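You operate a simulated robot arm through the tools that you are given. There is no shell and no other tool. Be economical: measure what you need, move in short steps, check, and stop when the job is done.

Carry out the task below with a simulated robot arm. There is one attempt and no reset: what you move stays moved.

TASK
Put two of the clothes pegs from the beech table on the hardback book there.
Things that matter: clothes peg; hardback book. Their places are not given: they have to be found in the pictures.

It is judged by the outcome, as a careful person would: the job done as asked, and still so three seconds after it is handed in. It fails if anything else is knocked over, pushed out of place, dropped, spilled or broken.

THE ROBOT
A 7-joint arm with a two-finger parallel gripper, fixed in place. Base frame: the origin is at the foot of the arm, x ahead of it, y to its left, z up; the work surface is at about z = 0. Lengths are in m, angles in rad, forces in N, time in s.
With the tool pointing down near the work surface it reaches from about 0.24 to 0.62 m from the base axis. Its first joint turns from -1.152 to 1.152 rad. Payload 2.6 kg.
Tool frame: the origin (TCP) lies between the finger pads and is the grasp point; the fingertips stand 0.03 m ahead of it; z points along the fingers, y is the line along which they close. The gripper opens to 0.094 m. The fingers are 0.028 m wide and 0.01 m thick; the gripper's body (0.05 by 0.096 m) begins 0.055 m behind the TCP.
Orientation is told as [roll, pitch, yaw] about the base's x, y, z axes, in that order, counted from this pose: with the fingers straight down and closing along the base's y, the tool's x points along the base's -x, its y along +y and its z along -z.

THE INTERFACE
- The arm moves only by the tool apply_moves. Its argument "commands" is a list of rows, each a list of 3 entries, a list of its own where there are three numbers: the shift along the base's x, y, z in m, then the turn about the base's z in degrees, then the opening, from 0 (shut) to 1 (fully open). In form: [[[dx, dy, dz], twist, claw], ...]. A call has 1 to 12 rows; each row shifts and turns the commanded pose from where the row before left it. A row lasts 0.2 s, in which the tool goes at most 0.05 m and 0.15 rad; a call with a longer step from one row to the next is refused whole, and so is a gripper value outside its range. A pose out of reach is approached as far as the arm can. The call stops where the force on the tool passes 40 N (or 10 N more than at its start, if that is more) or the arm is blocked; 0.2 s more then pass. The fingers move at their own pace (about 0.072 m/s each) and stop on an object; they squeeze with about 44 N. The grip force told is the motor's: it shows also when the fingers shut on nothing. Time passes only in rows, and 0.2 s behind the last, so rows that do not move let the fingers close. It gives the time, the measured TCP pose, the force on the tool (base axes), the opening and the grip force at its end, in the units of the frame above (readings bear some noise), and new pictures: "views" is both (left out), scene, wrist or none.
- Cameras (640 x 400 px; columns grow to the right, rows downward): "scene" is fixed at [0.0208, 0.4205, 0.5673]; the picture's right is [-0.90, -0.44, 0.00], its down [-0.23, 0.48, -0.85] and it looks along [0.37, -0.76, -0.53] (base axes); focal length 343 px, centre (320, 200). "wrist" rides on the gripper at [-0.037, 0, -0.058] in the tool frame; the picture's right is [0.00, -1.00, 0.00], its down [0.97, 0.00, -0.24] and it looks along [0.24, 0.00, 0.97] (tool axes); focal length 218 px, centre (320, 200).
- measure_at(camera, pixels): there is no depth. For up to 12 entries [column, row, z] of the newest picture of that camera ("zoom" is the newest enlarged one), the place [x, y] in the base frame at which the ray of that pixel passes the height z, good to about 0.003 m. No time passes.
- zoom(camera, box): a new picture of the part [left, top, right, bottom] of that camera's present view, enlarged. No time passes.
- sign_off(): hands the job in; it is judged then, once.

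Work in short steps. Measure before you move; look again where a grasp or a placing could have gone wrong, and mend it. You have 60 turns and 120 pictures in all, the two below and enlarged ones among them. Open the gripper and draw the arm clear of the work before you hand the job in, unless the task says otherwise; then end with one line.

The tools are called after "Emit:" as name(argument=value, ...) on one line, values as JSON. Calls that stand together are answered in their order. apply_moves: Moves the arm, as the interface text tells. Its arguments: {"type":"object","properties":{"commands":{"type":"array"},"views":{"type":"string","enum":["both","scene","wrist","none"]}},"required":["commands"]} The other tools are called the same way: measure_at (camera, pixels) gives the place at which the rays of pixels pass given heights; zoom (camera, box) takes an enlarged picture of a part of a camera's view; sign_off () hands the job in.

At the start:

```text
t: 0.0
eef_pos: [0.3922, -0.1602, 0.2477]
tool_rot: [-0.001, 0.001, 0.0]
contact_force: [-0.8, 0.4, -0.1]
finger_gap: 0.0938
gripper_force: 0.1
```

scene: 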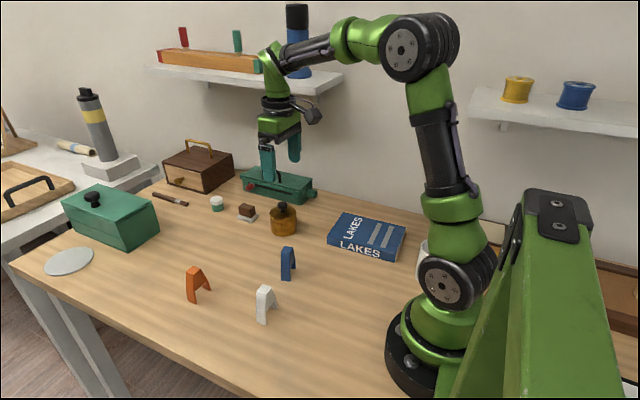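
wrist: 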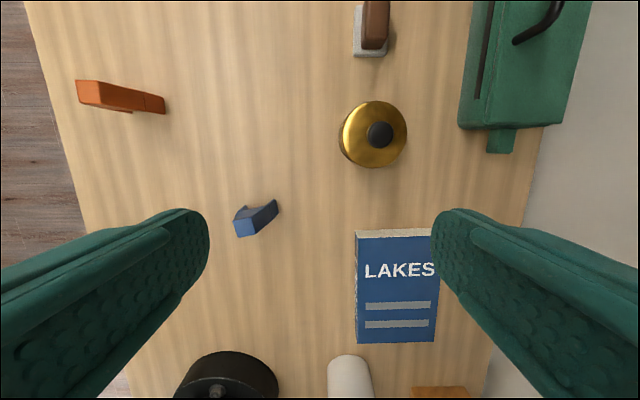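

The pegs (orange ~(196,284), white ~(265,303), blue ~(288,263)) stand on the table, and the book is at (367,237). I'll enlarge both views.

Emit:
zoom(camera="scene", box=[170, 200, 420, 340])

Emit:
zoom(camera="wrist", box=[60, 60, 460, 360])

Emit:
measure_at(camera="scene", pixels=[[288, 279, 0], [288, 248, 0.05], [265, 322, 0], [265, 286, 0.05], [194, 302, 0], [210, 292, 0], [328, 240, 0.02], [391, 262, 0.02], [406, 226, 0.02], [343, 213, 0.02], [328, 246, 0], [391, 262, 0]])

Emit:
measure_at(camera="wrist", pixels=[[357, 237, 0.02], [357, 343, 0.02], [435, 343, 0.02], [432, 230, 0.02], [276, 203, 0.0], [240, 225, 0.05], [80, 90, 0.05], [165, 105, 0]])

```text
2.56 times, centred on (295, 270) of scene
```

zoom: 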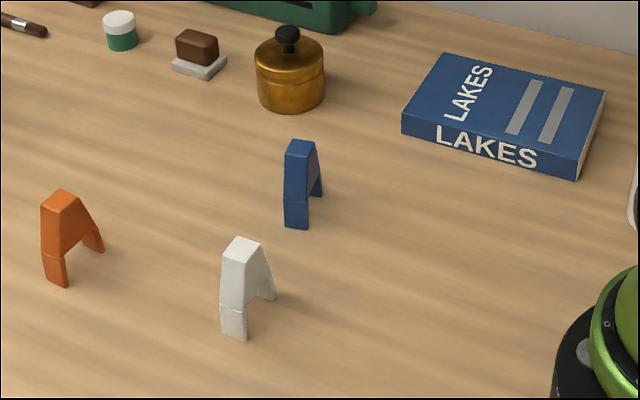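

```text
1.33 times, centred on (260, 210) of wrist
```

zoom: 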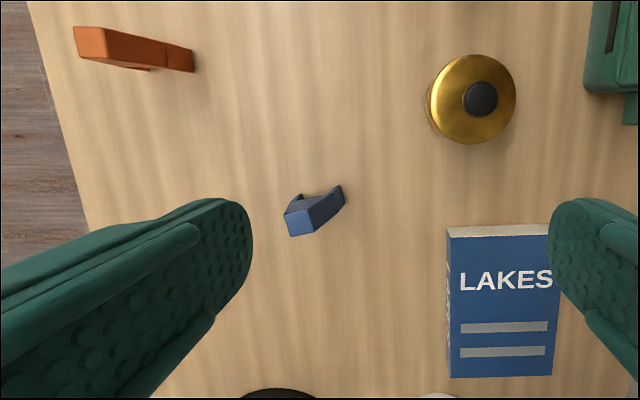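

```text
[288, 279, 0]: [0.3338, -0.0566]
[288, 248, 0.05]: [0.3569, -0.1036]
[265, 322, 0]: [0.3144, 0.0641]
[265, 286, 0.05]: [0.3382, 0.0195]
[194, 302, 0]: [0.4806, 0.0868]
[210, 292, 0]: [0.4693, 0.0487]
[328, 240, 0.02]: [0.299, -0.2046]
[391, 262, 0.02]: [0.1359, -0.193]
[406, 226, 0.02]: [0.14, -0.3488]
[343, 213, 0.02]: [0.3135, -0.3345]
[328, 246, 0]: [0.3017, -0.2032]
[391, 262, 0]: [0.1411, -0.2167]
```

```text
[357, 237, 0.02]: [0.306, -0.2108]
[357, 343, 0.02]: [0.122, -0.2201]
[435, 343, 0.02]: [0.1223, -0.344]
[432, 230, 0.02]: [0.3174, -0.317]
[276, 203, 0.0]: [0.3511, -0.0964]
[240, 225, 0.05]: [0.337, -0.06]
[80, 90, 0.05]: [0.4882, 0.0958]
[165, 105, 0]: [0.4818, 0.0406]
```

Wooden table pegs stand A-shaped, spine of book ~0.025 thick. I measure feet and apexes of blue and white to get their axes.

Emit:
measure_at(camera="scene", pixels=[[281.5, 281, 0], [289.5, 281, 0], [294.2, 269, 0], [296, 267.5, 0], [256.5, 322, 0], [266, 325, 0], [273, 310, 0], [277, 307, 0], [283, 249, 0.05], [291, 250, 0.05], [258, 290, 0.05], [268, 293, 0.05]])

Emit:
zoom(camera="scene", box=[230, 235, 320, 335])

Emit:
zoom(camera="wrist", box=[210, 180, 310, 245])

```text
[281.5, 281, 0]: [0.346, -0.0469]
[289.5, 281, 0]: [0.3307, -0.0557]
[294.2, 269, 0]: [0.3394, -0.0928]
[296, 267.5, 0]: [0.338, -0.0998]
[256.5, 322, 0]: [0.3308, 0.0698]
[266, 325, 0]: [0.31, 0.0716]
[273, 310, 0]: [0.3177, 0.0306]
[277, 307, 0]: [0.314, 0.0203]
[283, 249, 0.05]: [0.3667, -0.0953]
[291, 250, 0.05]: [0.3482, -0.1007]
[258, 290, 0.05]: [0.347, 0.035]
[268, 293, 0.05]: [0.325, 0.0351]
```

```text
4.00 times, centred on (275, 285) of scene
```

zoom: 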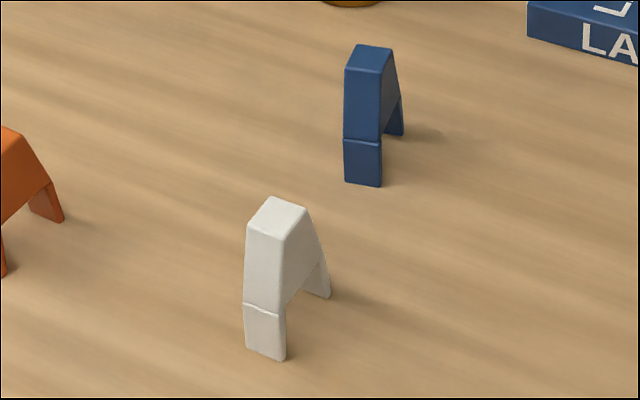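

```text
6.15 times, centred on (260, 212) of wrist
```

zoom: 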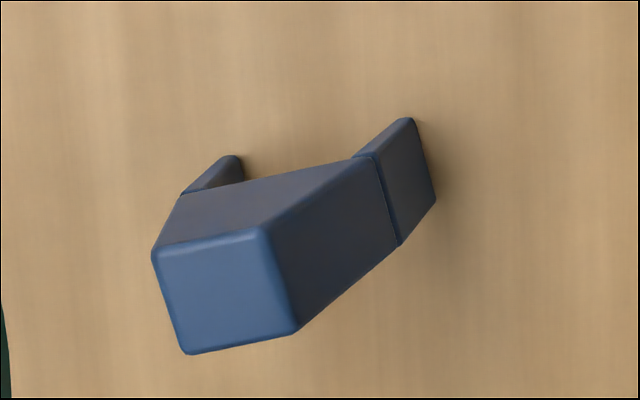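

Blue peg: centre ≈(0.342,-0.071), height ≈0.072, thickness axis ≈(0.97,0.22). I turn -77° and move above it, gripper half open.

Emit:
apply_moves(commands=[[[-0.0056, 0.0099, 0], -8.5, 0.7], [[-0.0056, 0.0099, 0], -8.5, 0.7], [[-0.0056, 0.0099, 0], -8.5, 0.7], [[-0.0056, 0.0099, 0], -8.5, 0.7], [[-0.0056, 0.0099, 0], -8.5, 0.7], [[-0.0056, 0.0099, 0], -8.5, 0.7], [[-0.0056, 0.0099, 0], -8.5, 0.7], [[-0.0056, 0.0099, -0.02], -8.5, 0.7], [[-0.0054, 0.01, -0.03], -8.5, 0.7], [[0, 0, -0.03], 0, 0.7], [[0, 0, 0], 0, 0.7]])

```text
t: 2.4
eef_pos: [0.3419, -0.0729, 0.1661]
tool_rot: [0.0, 0.0, -1.336]
contact_force: [-0.3, 0.5, -0.3]
finger_gap: 0.0657
gripper_force: 0.0
```

scene: 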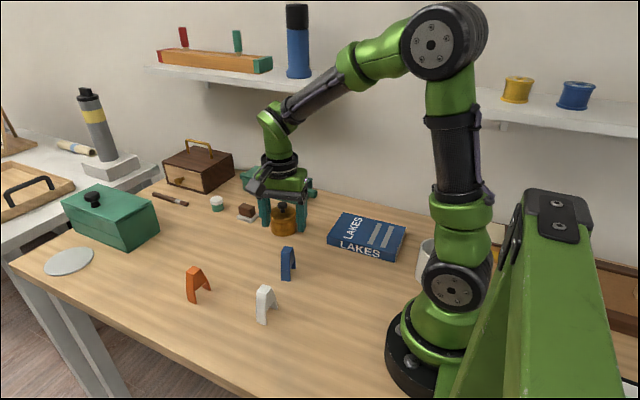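
wrist: 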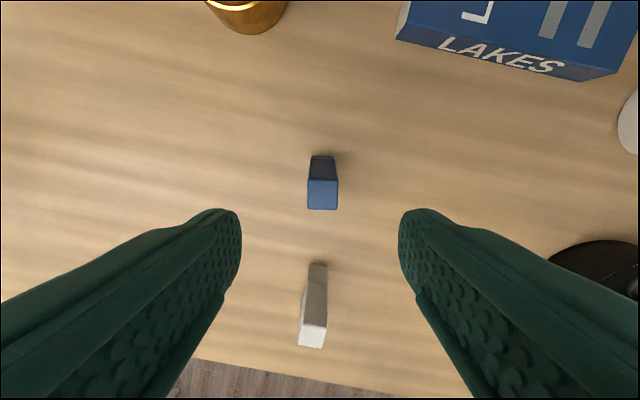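

Blue's top face is at about (322,194), well aligned with the fingers. I'll measure it, the white peg and the book from here.

Emit:
measure_at(camera="wrist", pixels=[[308, 180, 0.072], [337, 180, 0.072], [308, 209, 0.072], [338, 209, 0.072], [312, 155, 0], [334, 155, 0], [303, 323, 0.072], [327, 326, 0.072], [299, 345, 0.072], [323, 349, 0.072], [396, 38, 0], [580, 82, 0]])

```text
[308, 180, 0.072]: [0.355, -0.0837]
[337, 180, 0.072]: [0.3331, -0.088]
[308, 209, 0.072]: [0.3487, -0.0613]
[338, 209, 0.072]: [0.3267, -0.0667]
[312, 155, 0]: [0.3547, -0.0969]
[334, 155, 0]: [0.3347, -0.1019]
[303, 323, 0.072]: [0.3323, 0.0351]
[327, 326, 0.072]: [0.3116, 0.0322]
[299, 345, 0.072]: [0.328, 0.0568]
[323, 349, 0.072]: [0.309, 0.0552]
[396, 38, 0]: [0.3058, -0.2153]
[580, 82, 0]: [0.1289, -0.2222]
```

TCP is within 2 mm of blue's centre (0.341,-0.075). Descending to z≈0.047.

Emit:
apply_moves(commands=[[[-0.001, -0.002, -0.04], 0, 0.7], [[0, 0, -0.04], 0, 0.7], [[0, 0, -0.025], 0, 0.7], [[0, 0, -0.014], 0, 0.7], [[0, 0, 0], 0, 0.7]], views="both")

```text
t: 3.6
eef_pos: [0.3397, -0.0733, 0.0476]
tool_rot: [0.0, 0.0, -1.336]
contact_force: [0.2, 0.8, -0.2]
finger_gap: 0.0658
gripper_force: 0.0
```

scene: 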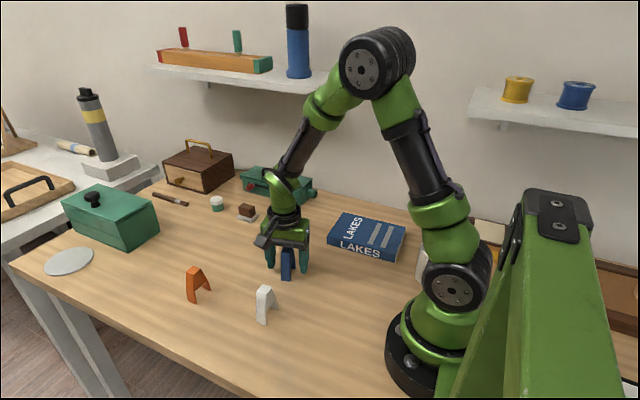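
wrist: 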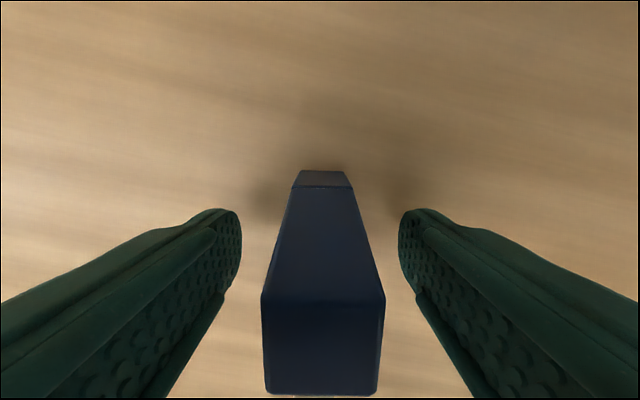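

The peg is centred between the fingers. I close and lift.

Emit:
apply_moves(commands=[[[0, 0, 0], 0, 0], [[0, 0, 0], 0, 0], [[0, 0, 0], 0, 0], [[0, 0, 0], 0, 0], [[0, 0, 0.02], 0, 0], [[0, 0, 0.04], 0, 0], [[0, 0, 0.04], 0, 0], [[0, 0, 0], 0, 0]])

```text
t: 5.4
eef_pos: [0.3416, -0.0715, 0.1479]
tool_rot: [0.001, 0.001, -1.335]
contact_force: [0.5, 0.6, 0.7]
finger_gap: 0.0249
gripper_force: 43.7
```

scene: 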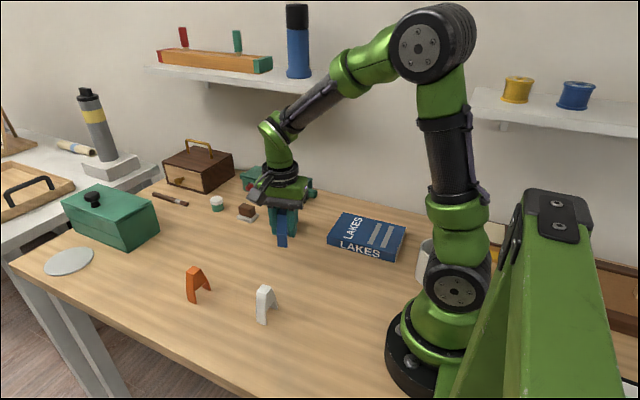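
wrist: 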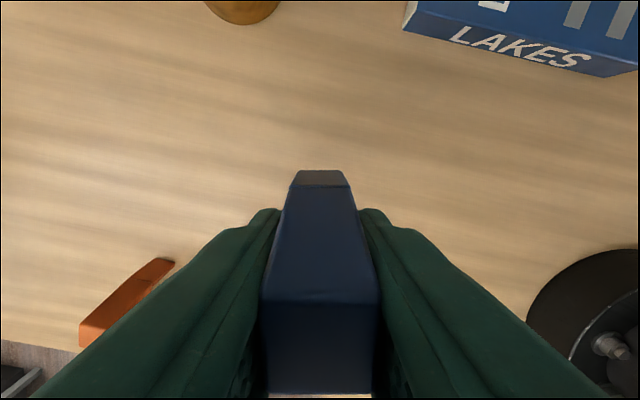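

Blue is held (gap 0.025). I carry it over the book towards (0.205,-0.273), squaring the yaw.

Emit:
apply_moves(commands=[[[-0.0196, -0.0287, 0.005], -2, 0], [[-0.0196, -0.0287, 0.005], -2, 0], [[-0.0196, -0.0287, 0], -2, 0], [[-0.0196, -0.0287, 0], -2, 0], [[-0.0196, -0.0287, 0], -2, 0], [[-0.0196, -0.0287, 0], -2, 0], [[-0.0196, -0.0287, 0], 0, 0], [[0, 0, 0], 0, 0]])

```text
t: 7.2
eef_pos: [0.2055, -0.2743, 0.1564]
tool_rot: [-0.002, 0.001, -1.543]
contact_force: [-0.2, 0.3, -1.4]
finger_gap: 0.0248
gripper_force: 43.8
```

scene: 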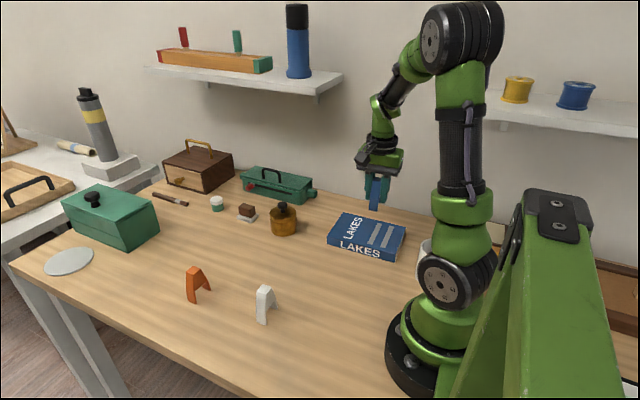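
wrist: 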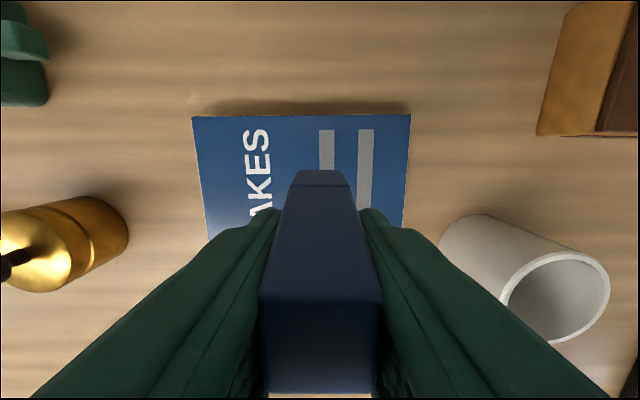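

Over the book; I check book corners (192,116), (411,114) and the mug's near side (440,240).

Emit:
measure_at(camera="wrist", pixels=[[192, 116, 0.027], [411, 114, 0.027], [208, 238, 0.027], [403, 226, 0.027], [440, 240, 0], [500, 295, 0.09], [128, 235, 0.04]])

Emit:
measure_at(camera="scene", pixels=[[327, 235.6, 0.025], [397, 252, 0.025], [397, 252, 0.03], [406, 226, 0.025]])

```text
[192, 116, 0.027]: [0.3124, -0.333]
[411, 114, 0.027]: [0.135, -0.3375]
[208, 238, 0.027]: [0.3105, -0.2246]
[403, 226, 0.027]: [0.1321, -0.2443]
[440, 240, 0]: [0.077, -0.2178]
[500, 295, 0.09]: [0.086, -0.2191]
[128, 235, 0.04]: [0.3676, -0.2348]
```

```text
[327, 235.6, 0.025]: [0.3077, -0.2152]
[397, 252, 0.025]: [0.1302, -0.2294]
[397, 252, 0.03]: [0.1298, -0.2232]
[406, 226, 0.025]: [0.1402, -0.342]
```

Target is well inside the book (x 0.131–0.311, y -0.336…-0.218). Lowering to near contact (expected TCP z≈0.073).

Emit:
apply_moves(commands=[[[0, 0, -0.035], 0, 0], [[0, 0, -0.03], 0, 0], [[0, 0, -0.006], 0, 0], [[0, 0, 0], 0, 0]])

Emit:
zoom(camera="scene", box=[310, 170, 430, 270])

```text
t: 8.2
eef_pos: [0.2048, -0.2743, 0.0865]
tool_rot: [0.001, 0.0, -1.544]
contact_force: [-0.1, -1.2, -1.1]
finger_gap: 0.025
gripper_force: 44.2
```

scene: 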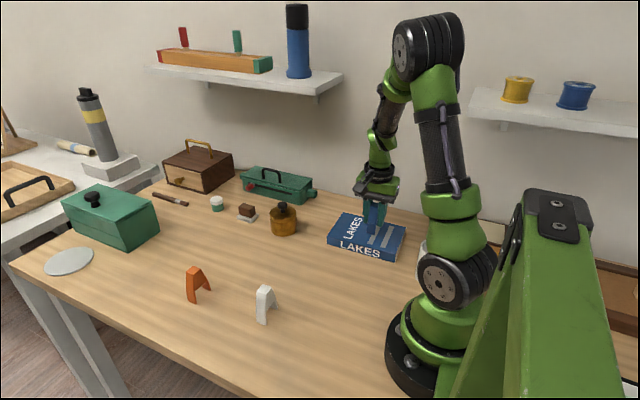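
wrist: 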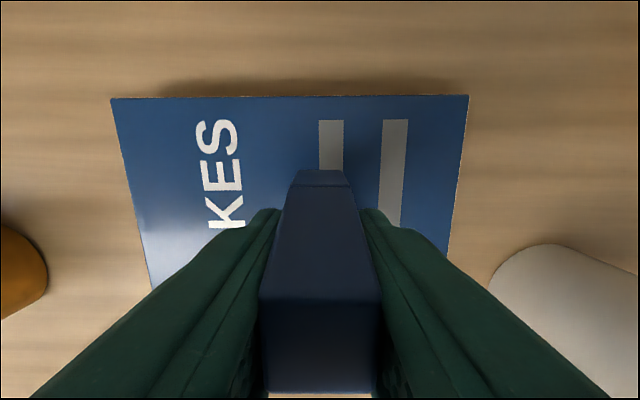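

```text
4.00 times, centred on (370, 220) of scene
```

zoom: 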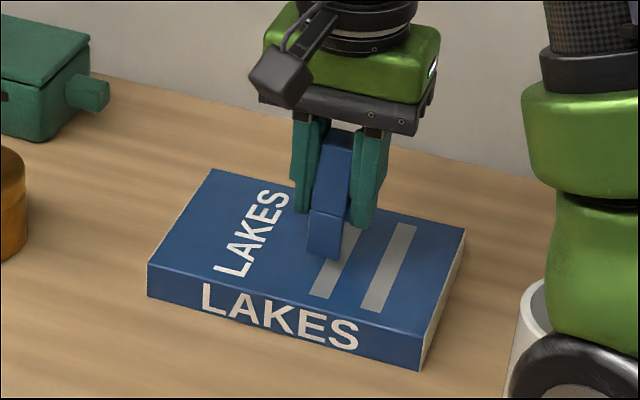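

Still ~1 cm above. I go down in fine steps and watch the force.

Emit:
apply_moves(commands=[[[0, 0, -0.004], 0, 0], [[0, 0, -0.003], 0, 0], [[0, 0, -0.002], 0, 0], [[0, 0, 0], 0, 0]], views="none")

Emit:
apply_moves(commands=[[[0, 0, -0.0015], 0, 0], [[0, 0, -0.0015], 0, 0], [[0, 0, 0], 0, 0]], views="none")

Emit:
zoom(camera="scene", box=[310, 170, 430, 270])

```text
t: 9.2
eef_pos: [0.2048, -0.2741, 0.0771]
tool_rot: [0.0, -0.001, -1.546]
contact_force: [-1.0, -0.3, 0.1]
finger_gap: 0.025
gripper_force: 44.0
```

```text
t: 10.0
eef_pos: [0.2052, -0.2739, 0.0749]
tool_rot: [0.002, -0.002, -1.544]
contact_force: [-2.3, 4.6, 18.0]
finger_gap: 0.0247
gripper_force: 44.1
```

```text
4.00 times, centred on (370, 220) of scene
```

zoom: 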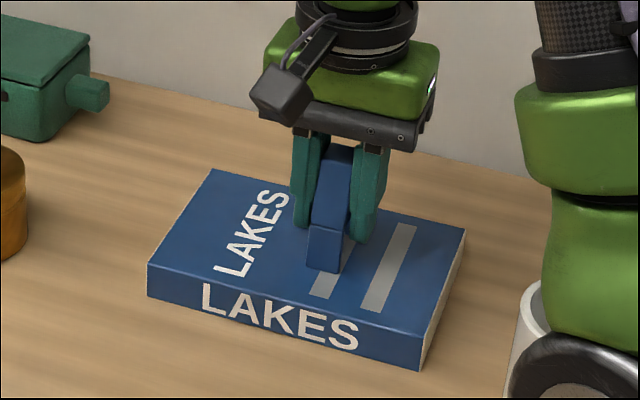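

Contact (18 N). I ease up 1 mm, open to ~0.056 m and rise.

Emit:
apply_moves(commands=[[[0, 0, 0.001], 0, 0], [[0, 0, 0], 0, 0.4], [[0, 0, 0], 0, 0.6], [[0, 0, 0], 0, 0.6], [[0, 0, 0.02], 0, 0.6], [[0, 0, 0.04], 0, 0.6], [[0, 0, 0.04], 0, 0.6], [[0, 0, 0], 0, 0.7]])

Emit:
zoom(camera="scene", box=[310, 170, 430, 270])

```text
t: 11.8
eef_pos: [0.2042, -0.2748, 0.1781]
tool_rot: [0.0, -0.001, -1.546]
contact_force: [0.0, 0.5, -1.4]
finger_gap: 0.0658
gripper_force: 0.1
```

scene: 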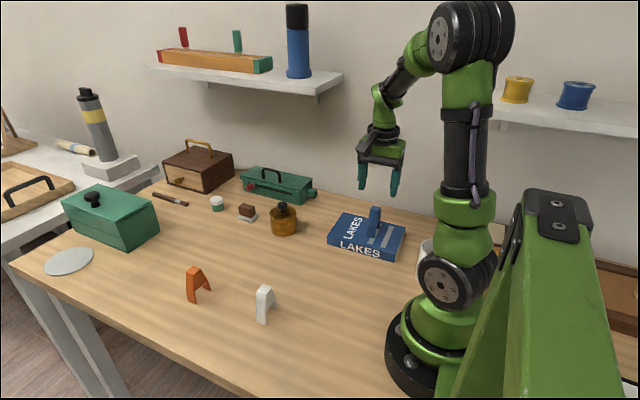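
wrist: 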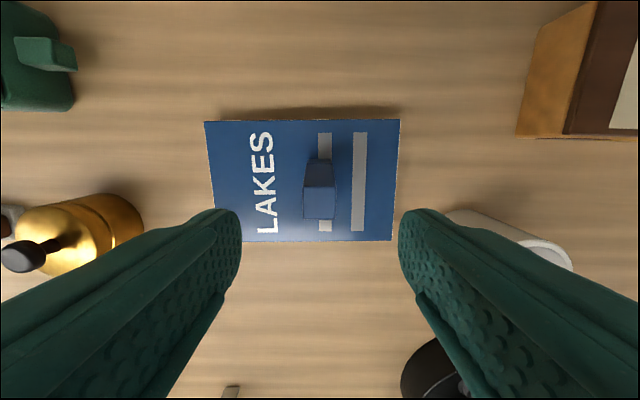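

```text
4.00 times, centred on (370, 220) of scene
```

zoom: 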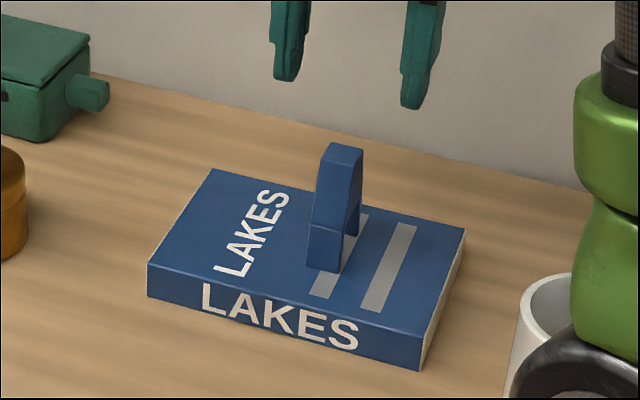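

Blue stands on the book. Now to above the white peg (0.320,0.045).

Emit:
apply_moves(commands=[[[0.0129, 0.0356, 0], 0, 0.7], [[0.0129, 0.0356, 0], 0, 0.7], [[0.0129, 0.0356, 0], 0, 0.7], [[0.0129, 0.0356, 0], 0, 0.7], [[0.0129, 0.0356, 0], 0, 0.7], [[0.0129, 0.0356, 0], 0, 0.7], [[0.0129, 0.0356, 0], 0, 0.7], [[0.0129, 0.0356, 0], 0, 0.7], [[0.0129, 0.0352, 0], 0, 0.7], [[0, 0, 0], 0, 0.7]], views="wrist")

Emit:
zoom(camera="wrist", box=[270, 120, 370, 240])

```text
t: 14.0
eef_pos: [0.3168, 0.0469, 0.1757]
tool_rot: [-0.001, 0.0, -1.543]
contact_force: [-0.2, 0.0, 1.1]
finger_gap: 0.0656
gripper_force: 0.0
```

wrist: 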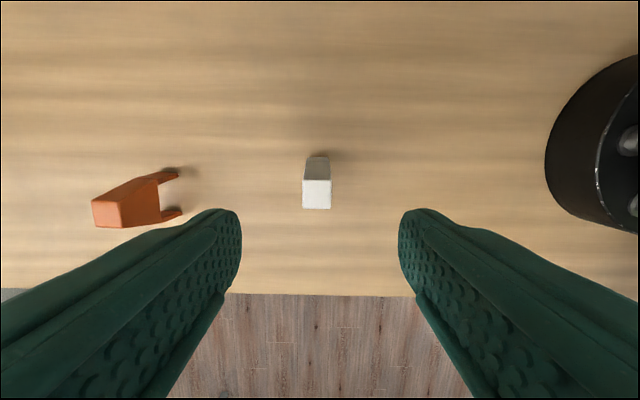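

```text
3.33 times, centred on (320, 180) of wrist
```

zoom: 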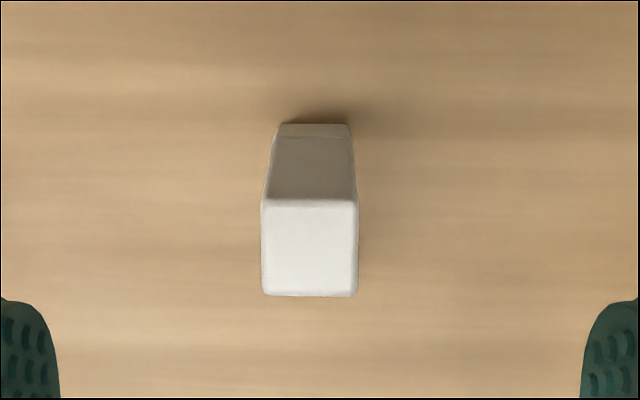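

Well aligned at this yaw; I measure the white peg's top face and far foot.

Emit:
measure_at(camera="zoom", pixels=[[262, 200, 0.072], [358, 200, 0.072], [262, 295, 0.072], [358, 295, 0.072], [280, 124, 0], [349, 124, 0]])

```text
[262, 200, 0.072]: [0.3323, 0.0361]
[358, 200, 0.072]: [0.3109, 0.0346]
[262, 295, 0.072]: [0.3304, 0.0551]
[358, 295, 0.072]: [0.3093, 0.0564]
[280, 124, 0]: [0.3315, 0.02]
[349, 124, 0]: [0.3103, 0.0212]
```

White centre (0.321,0.0455). Shift 4 mm in x, descend to z≈0.047, close, lift.

Emit:
apply_moves(commands=[[[0.004, -0.001, -0.04], 0, 0.7], [[0, 0, -0.04], 0, 0.7], [[0, 0, -0.033], 0, 0.7], [[0, 0, -0.015], 0, 0.7], [[0, 0, 0], 0, 0.7]], views="wrist")

Emit:
apply_moves(commands=[[[0, 0, 0], 0, 0], [[0, 0, 0], 0, 0], [[0, 0, 0], 0, 0], [[0, 0, 0], 0, 0], [[0, 0, 0.02], 0, 0], [[0, 0, 0.04], 0, 0], [[0, 0, 0.05], 0, 0], [[0, 0, 0.04], 0, 0], [[0, 0, 0], 0, 0]])

```text
t: 15.2
eef_pos: [0.323, 0.0454, 0.048]
tool_rot: [0.001, 0.0, -1.544]
contact_force: [0.1, -0.1, -0.1]
finger_gap: 0.0659
gripper_force: 0.0
```

wrist: 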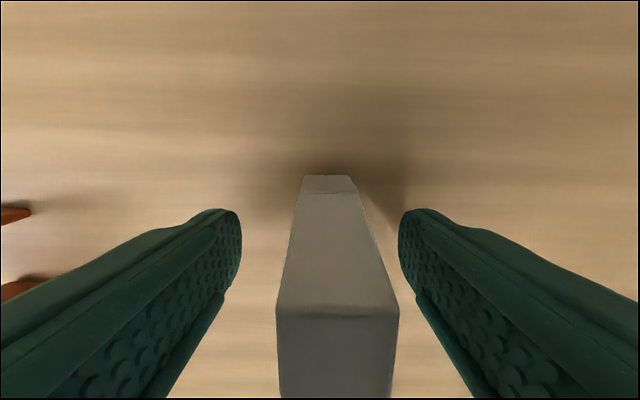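

```text
t: 17.2
eef_pos: [0.3247, 0.0437, 0.1982]
tool_rot: [-0.001, -0.001, -1.543]
contact_force: [-0.9, -0.3, -0.9]
finger_gap: 0.0252
gripper_force: 44.0
```

scene: 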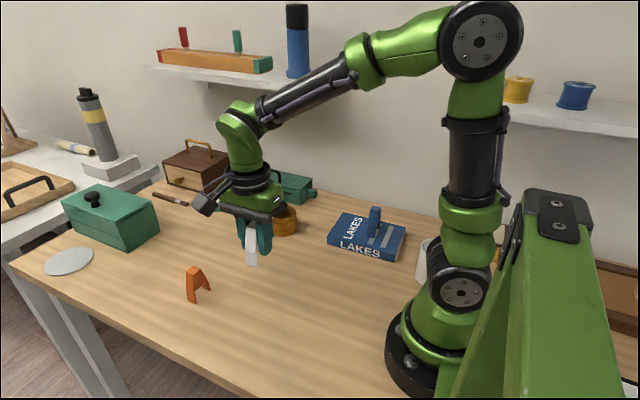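
wrist: 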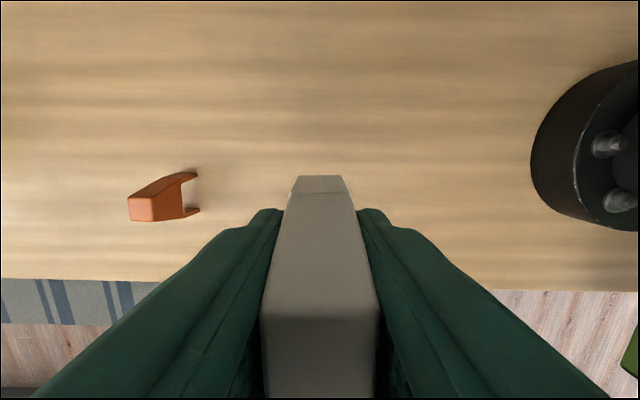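

White held. Carrying to above (0.272,-0.272), clear of the blue peg.

Emit:
apply_moves(commands=[[[-0.0066, -0.0395, 0], 0, 0], [[-0.0066, -0.0395, 0], 0, 0], [[-0.0066, -0.0395, 0], 0, 0], [[-0.0066, -0.0395, 0], 0, 0], [[-0.0066, -0.0395, 0], 0, 0], [[-0.0066, -0.0395, 0], 0, 0], [[-0.0066, -0.0395, 0], 0, 0], [[-0.0066, -0.0395, 0], 0, 0], [[0, 0, 0], 0, 0], [[0, 0, 0], 0, 0]])

```text
t: 19.4
eef_pos: [0.2723, -0.2713, 0.1987]
tool_rot: [0.0, 0.0, -1.545]
contact_force: [0.6, -0.3, -0.3]
finger_gap: 0.0247
gripper_force: 44.1
```

scene: 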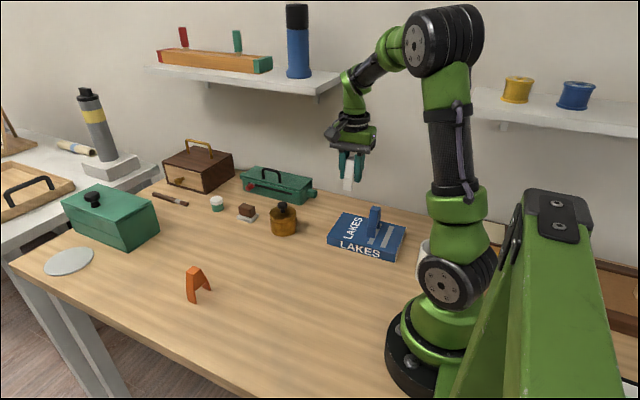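
wrist: 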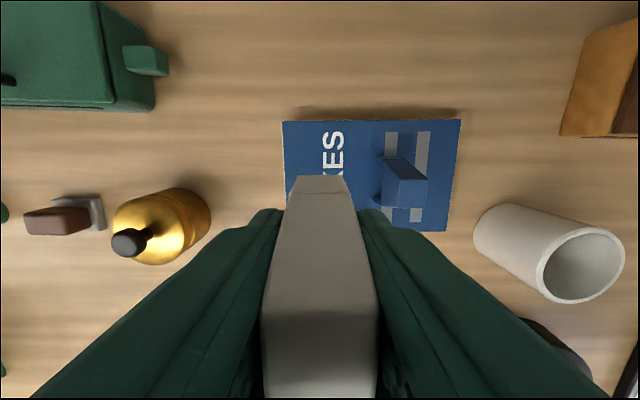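

Clear of the blue peg and pot. Descending to z≈0.084 and checking.

Emit:
apply_moves(commands=[[[0, 0, -0.04], 0, 0], [[0, 0, -0.04], 0, 0], [[0, 0, -0.025], 0, 0], [[0, 0, -0.009], 0, 0], [[0, 0, 0], 0, 0]])

Emit:
zoom(camera="scene", box=[310, 170, 430, 270])

```text
t: 20.6
eef_pos: [0.2715, -0.2706, 0.0837]
tool_rot: [-0.001, -0.003, -1.544]
contact_force: [-0.5, 0.1, 0.0]
finger_gap: 0.0246
gripper_force: 44.0
```

scene: 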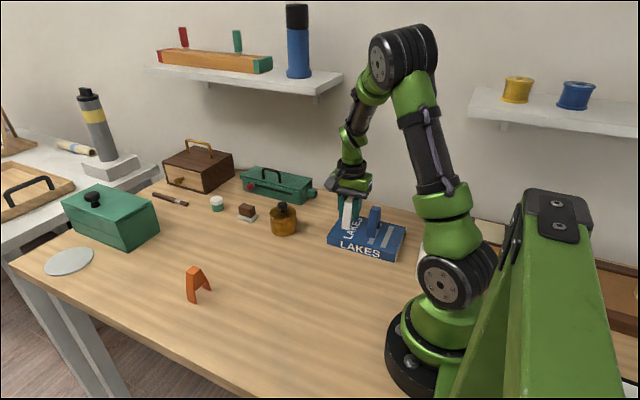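
wrist: 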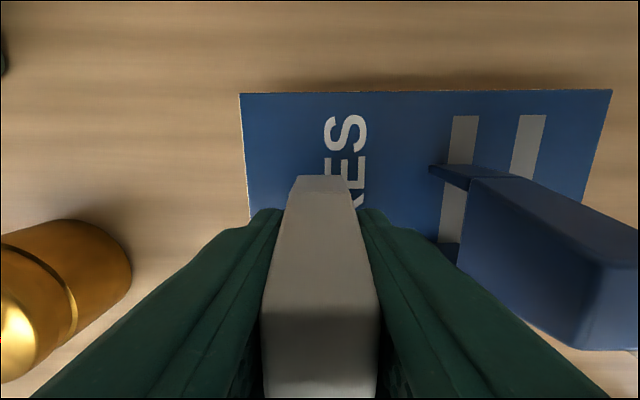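

```text
4.00 times, centred on (370, 220) of scene
```

zoom: 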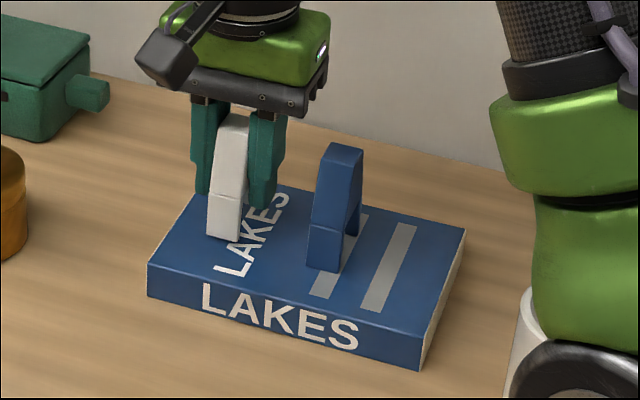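

Good position with room on both sides. Final fine lowering.

Emit:
apply_moves(commands=[[[0, 0, -0.003], 0, 0], [[0, 0, -0.003], 0, 0], [[0, 0, -0.001], 0, 0], [[0, 0, 0], 0, 0]], views="none")

Emit:
apply_moves(commands=[[[0, 0, -0.001], 0, 0], [[0, 0, -0.0008], 0, 0], [[0, 0, 0], 0, 0]], views="none")

```text
t: 21.6
eef_pos: [0.2714, -0.2712, 0.0766]
tool_rot: [0.0, -0.001, -1.544]
contact_force: [-0.6, -0.8, 0.4]
finger_gap: 0.0252
gripper_force: 44.2
```

```text
t: 22.4
eef_pos: [0.2714, -0.2701, 0.076]
tool_rot: [-0.001, 0.0, -1.544]
contact_force: [-0.3, -0.8, -0.7]
finger_gap: 0.0248
gripper_force: 43.8
```

No contact yet; a little further.

Emit:
apply_moves(commands=[[[0, 0, -0.001], 0, 0], [[0, 0, 0], 0, 0]], views="none")

```text
t: 23.0
eef_pos: [0.2714, -0.2705, 0.0753]
tool_rot: [0.002, -0.002, -1.545]
contact_force: [-3.6, 5.2, 18.5]
finger_gap: 0.025
gripper_force: 44.4
```

Contact at 18 N. Ease 1 mm, open to ~0.05 m and rise.

Emit:
apply_moves(commands=[[[0, 0, 0.001], 0, 0], [[0, 0, 0], 0, 0.4], [[0, 0, 0], 0, 0.55], [[0, 0, 0], 0, 0.55], [[0, 0, 0.02], 0, 0.55], [[0, 0, 0.04], 0, 0.55], [[0, 0, 0.05], 0, 0.55], [[0, 0, 0.04], 0, 0.55], [[0.02, 0.04, 0], 0, 0.55], [[0.02, 0.04, 0], 0, 0.55], [[0.02, 0.04, 0], 0, 0.55], [[0, 0, 0], 0, 0.55]])

Emit:
zoom(camera="scene", box=[260, 170, 430, 290])

```text
t: 25.6
eef_pos: [0.3302, -0.1498, 0.2247]
tool_rot: [0.0, -0.001, -1.544]
contact_force: [0.2, -0.6, 0.1]
finger_gap: 0.0516
gripper_force: 0.0
```

scene: 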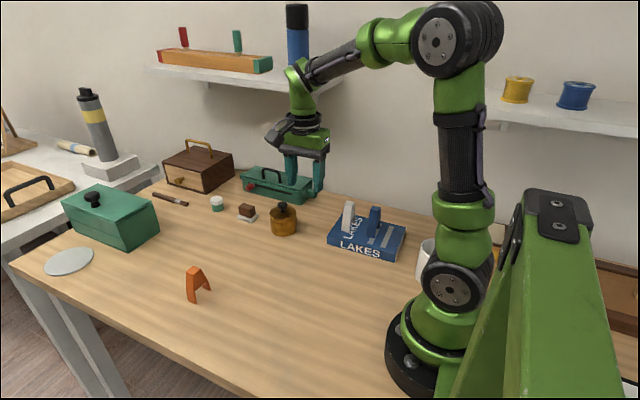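
wrist: 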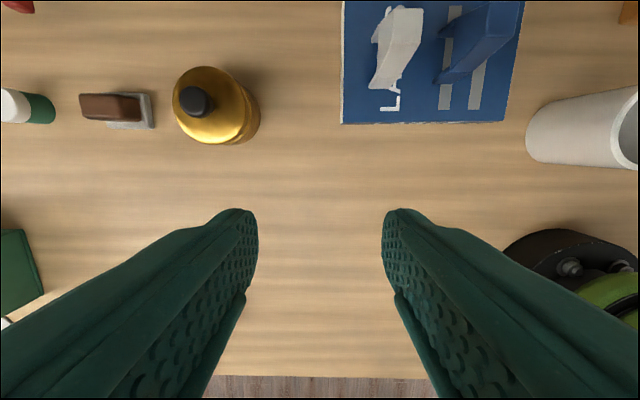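

```text
3.33 times, centred on (345, 230) of scene
```

zoom: 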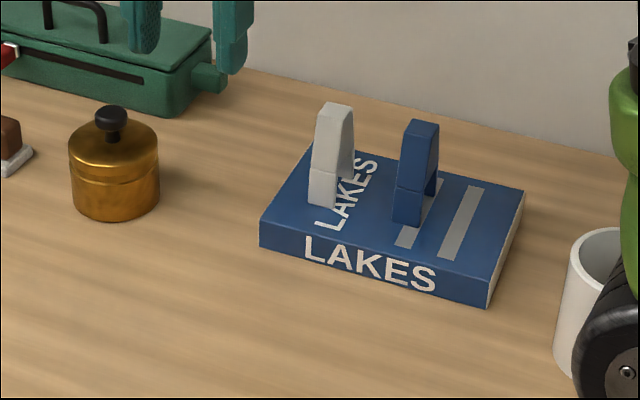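

Both pegs stand on the book, nothing else has moved, and the arm is clear with the gripper open.

Emit:
sign_off()

```text
The job is handed in.
```

The blue and white clothes pegs are standing on the hardback book, nothing else was moved, and the job is handed in.
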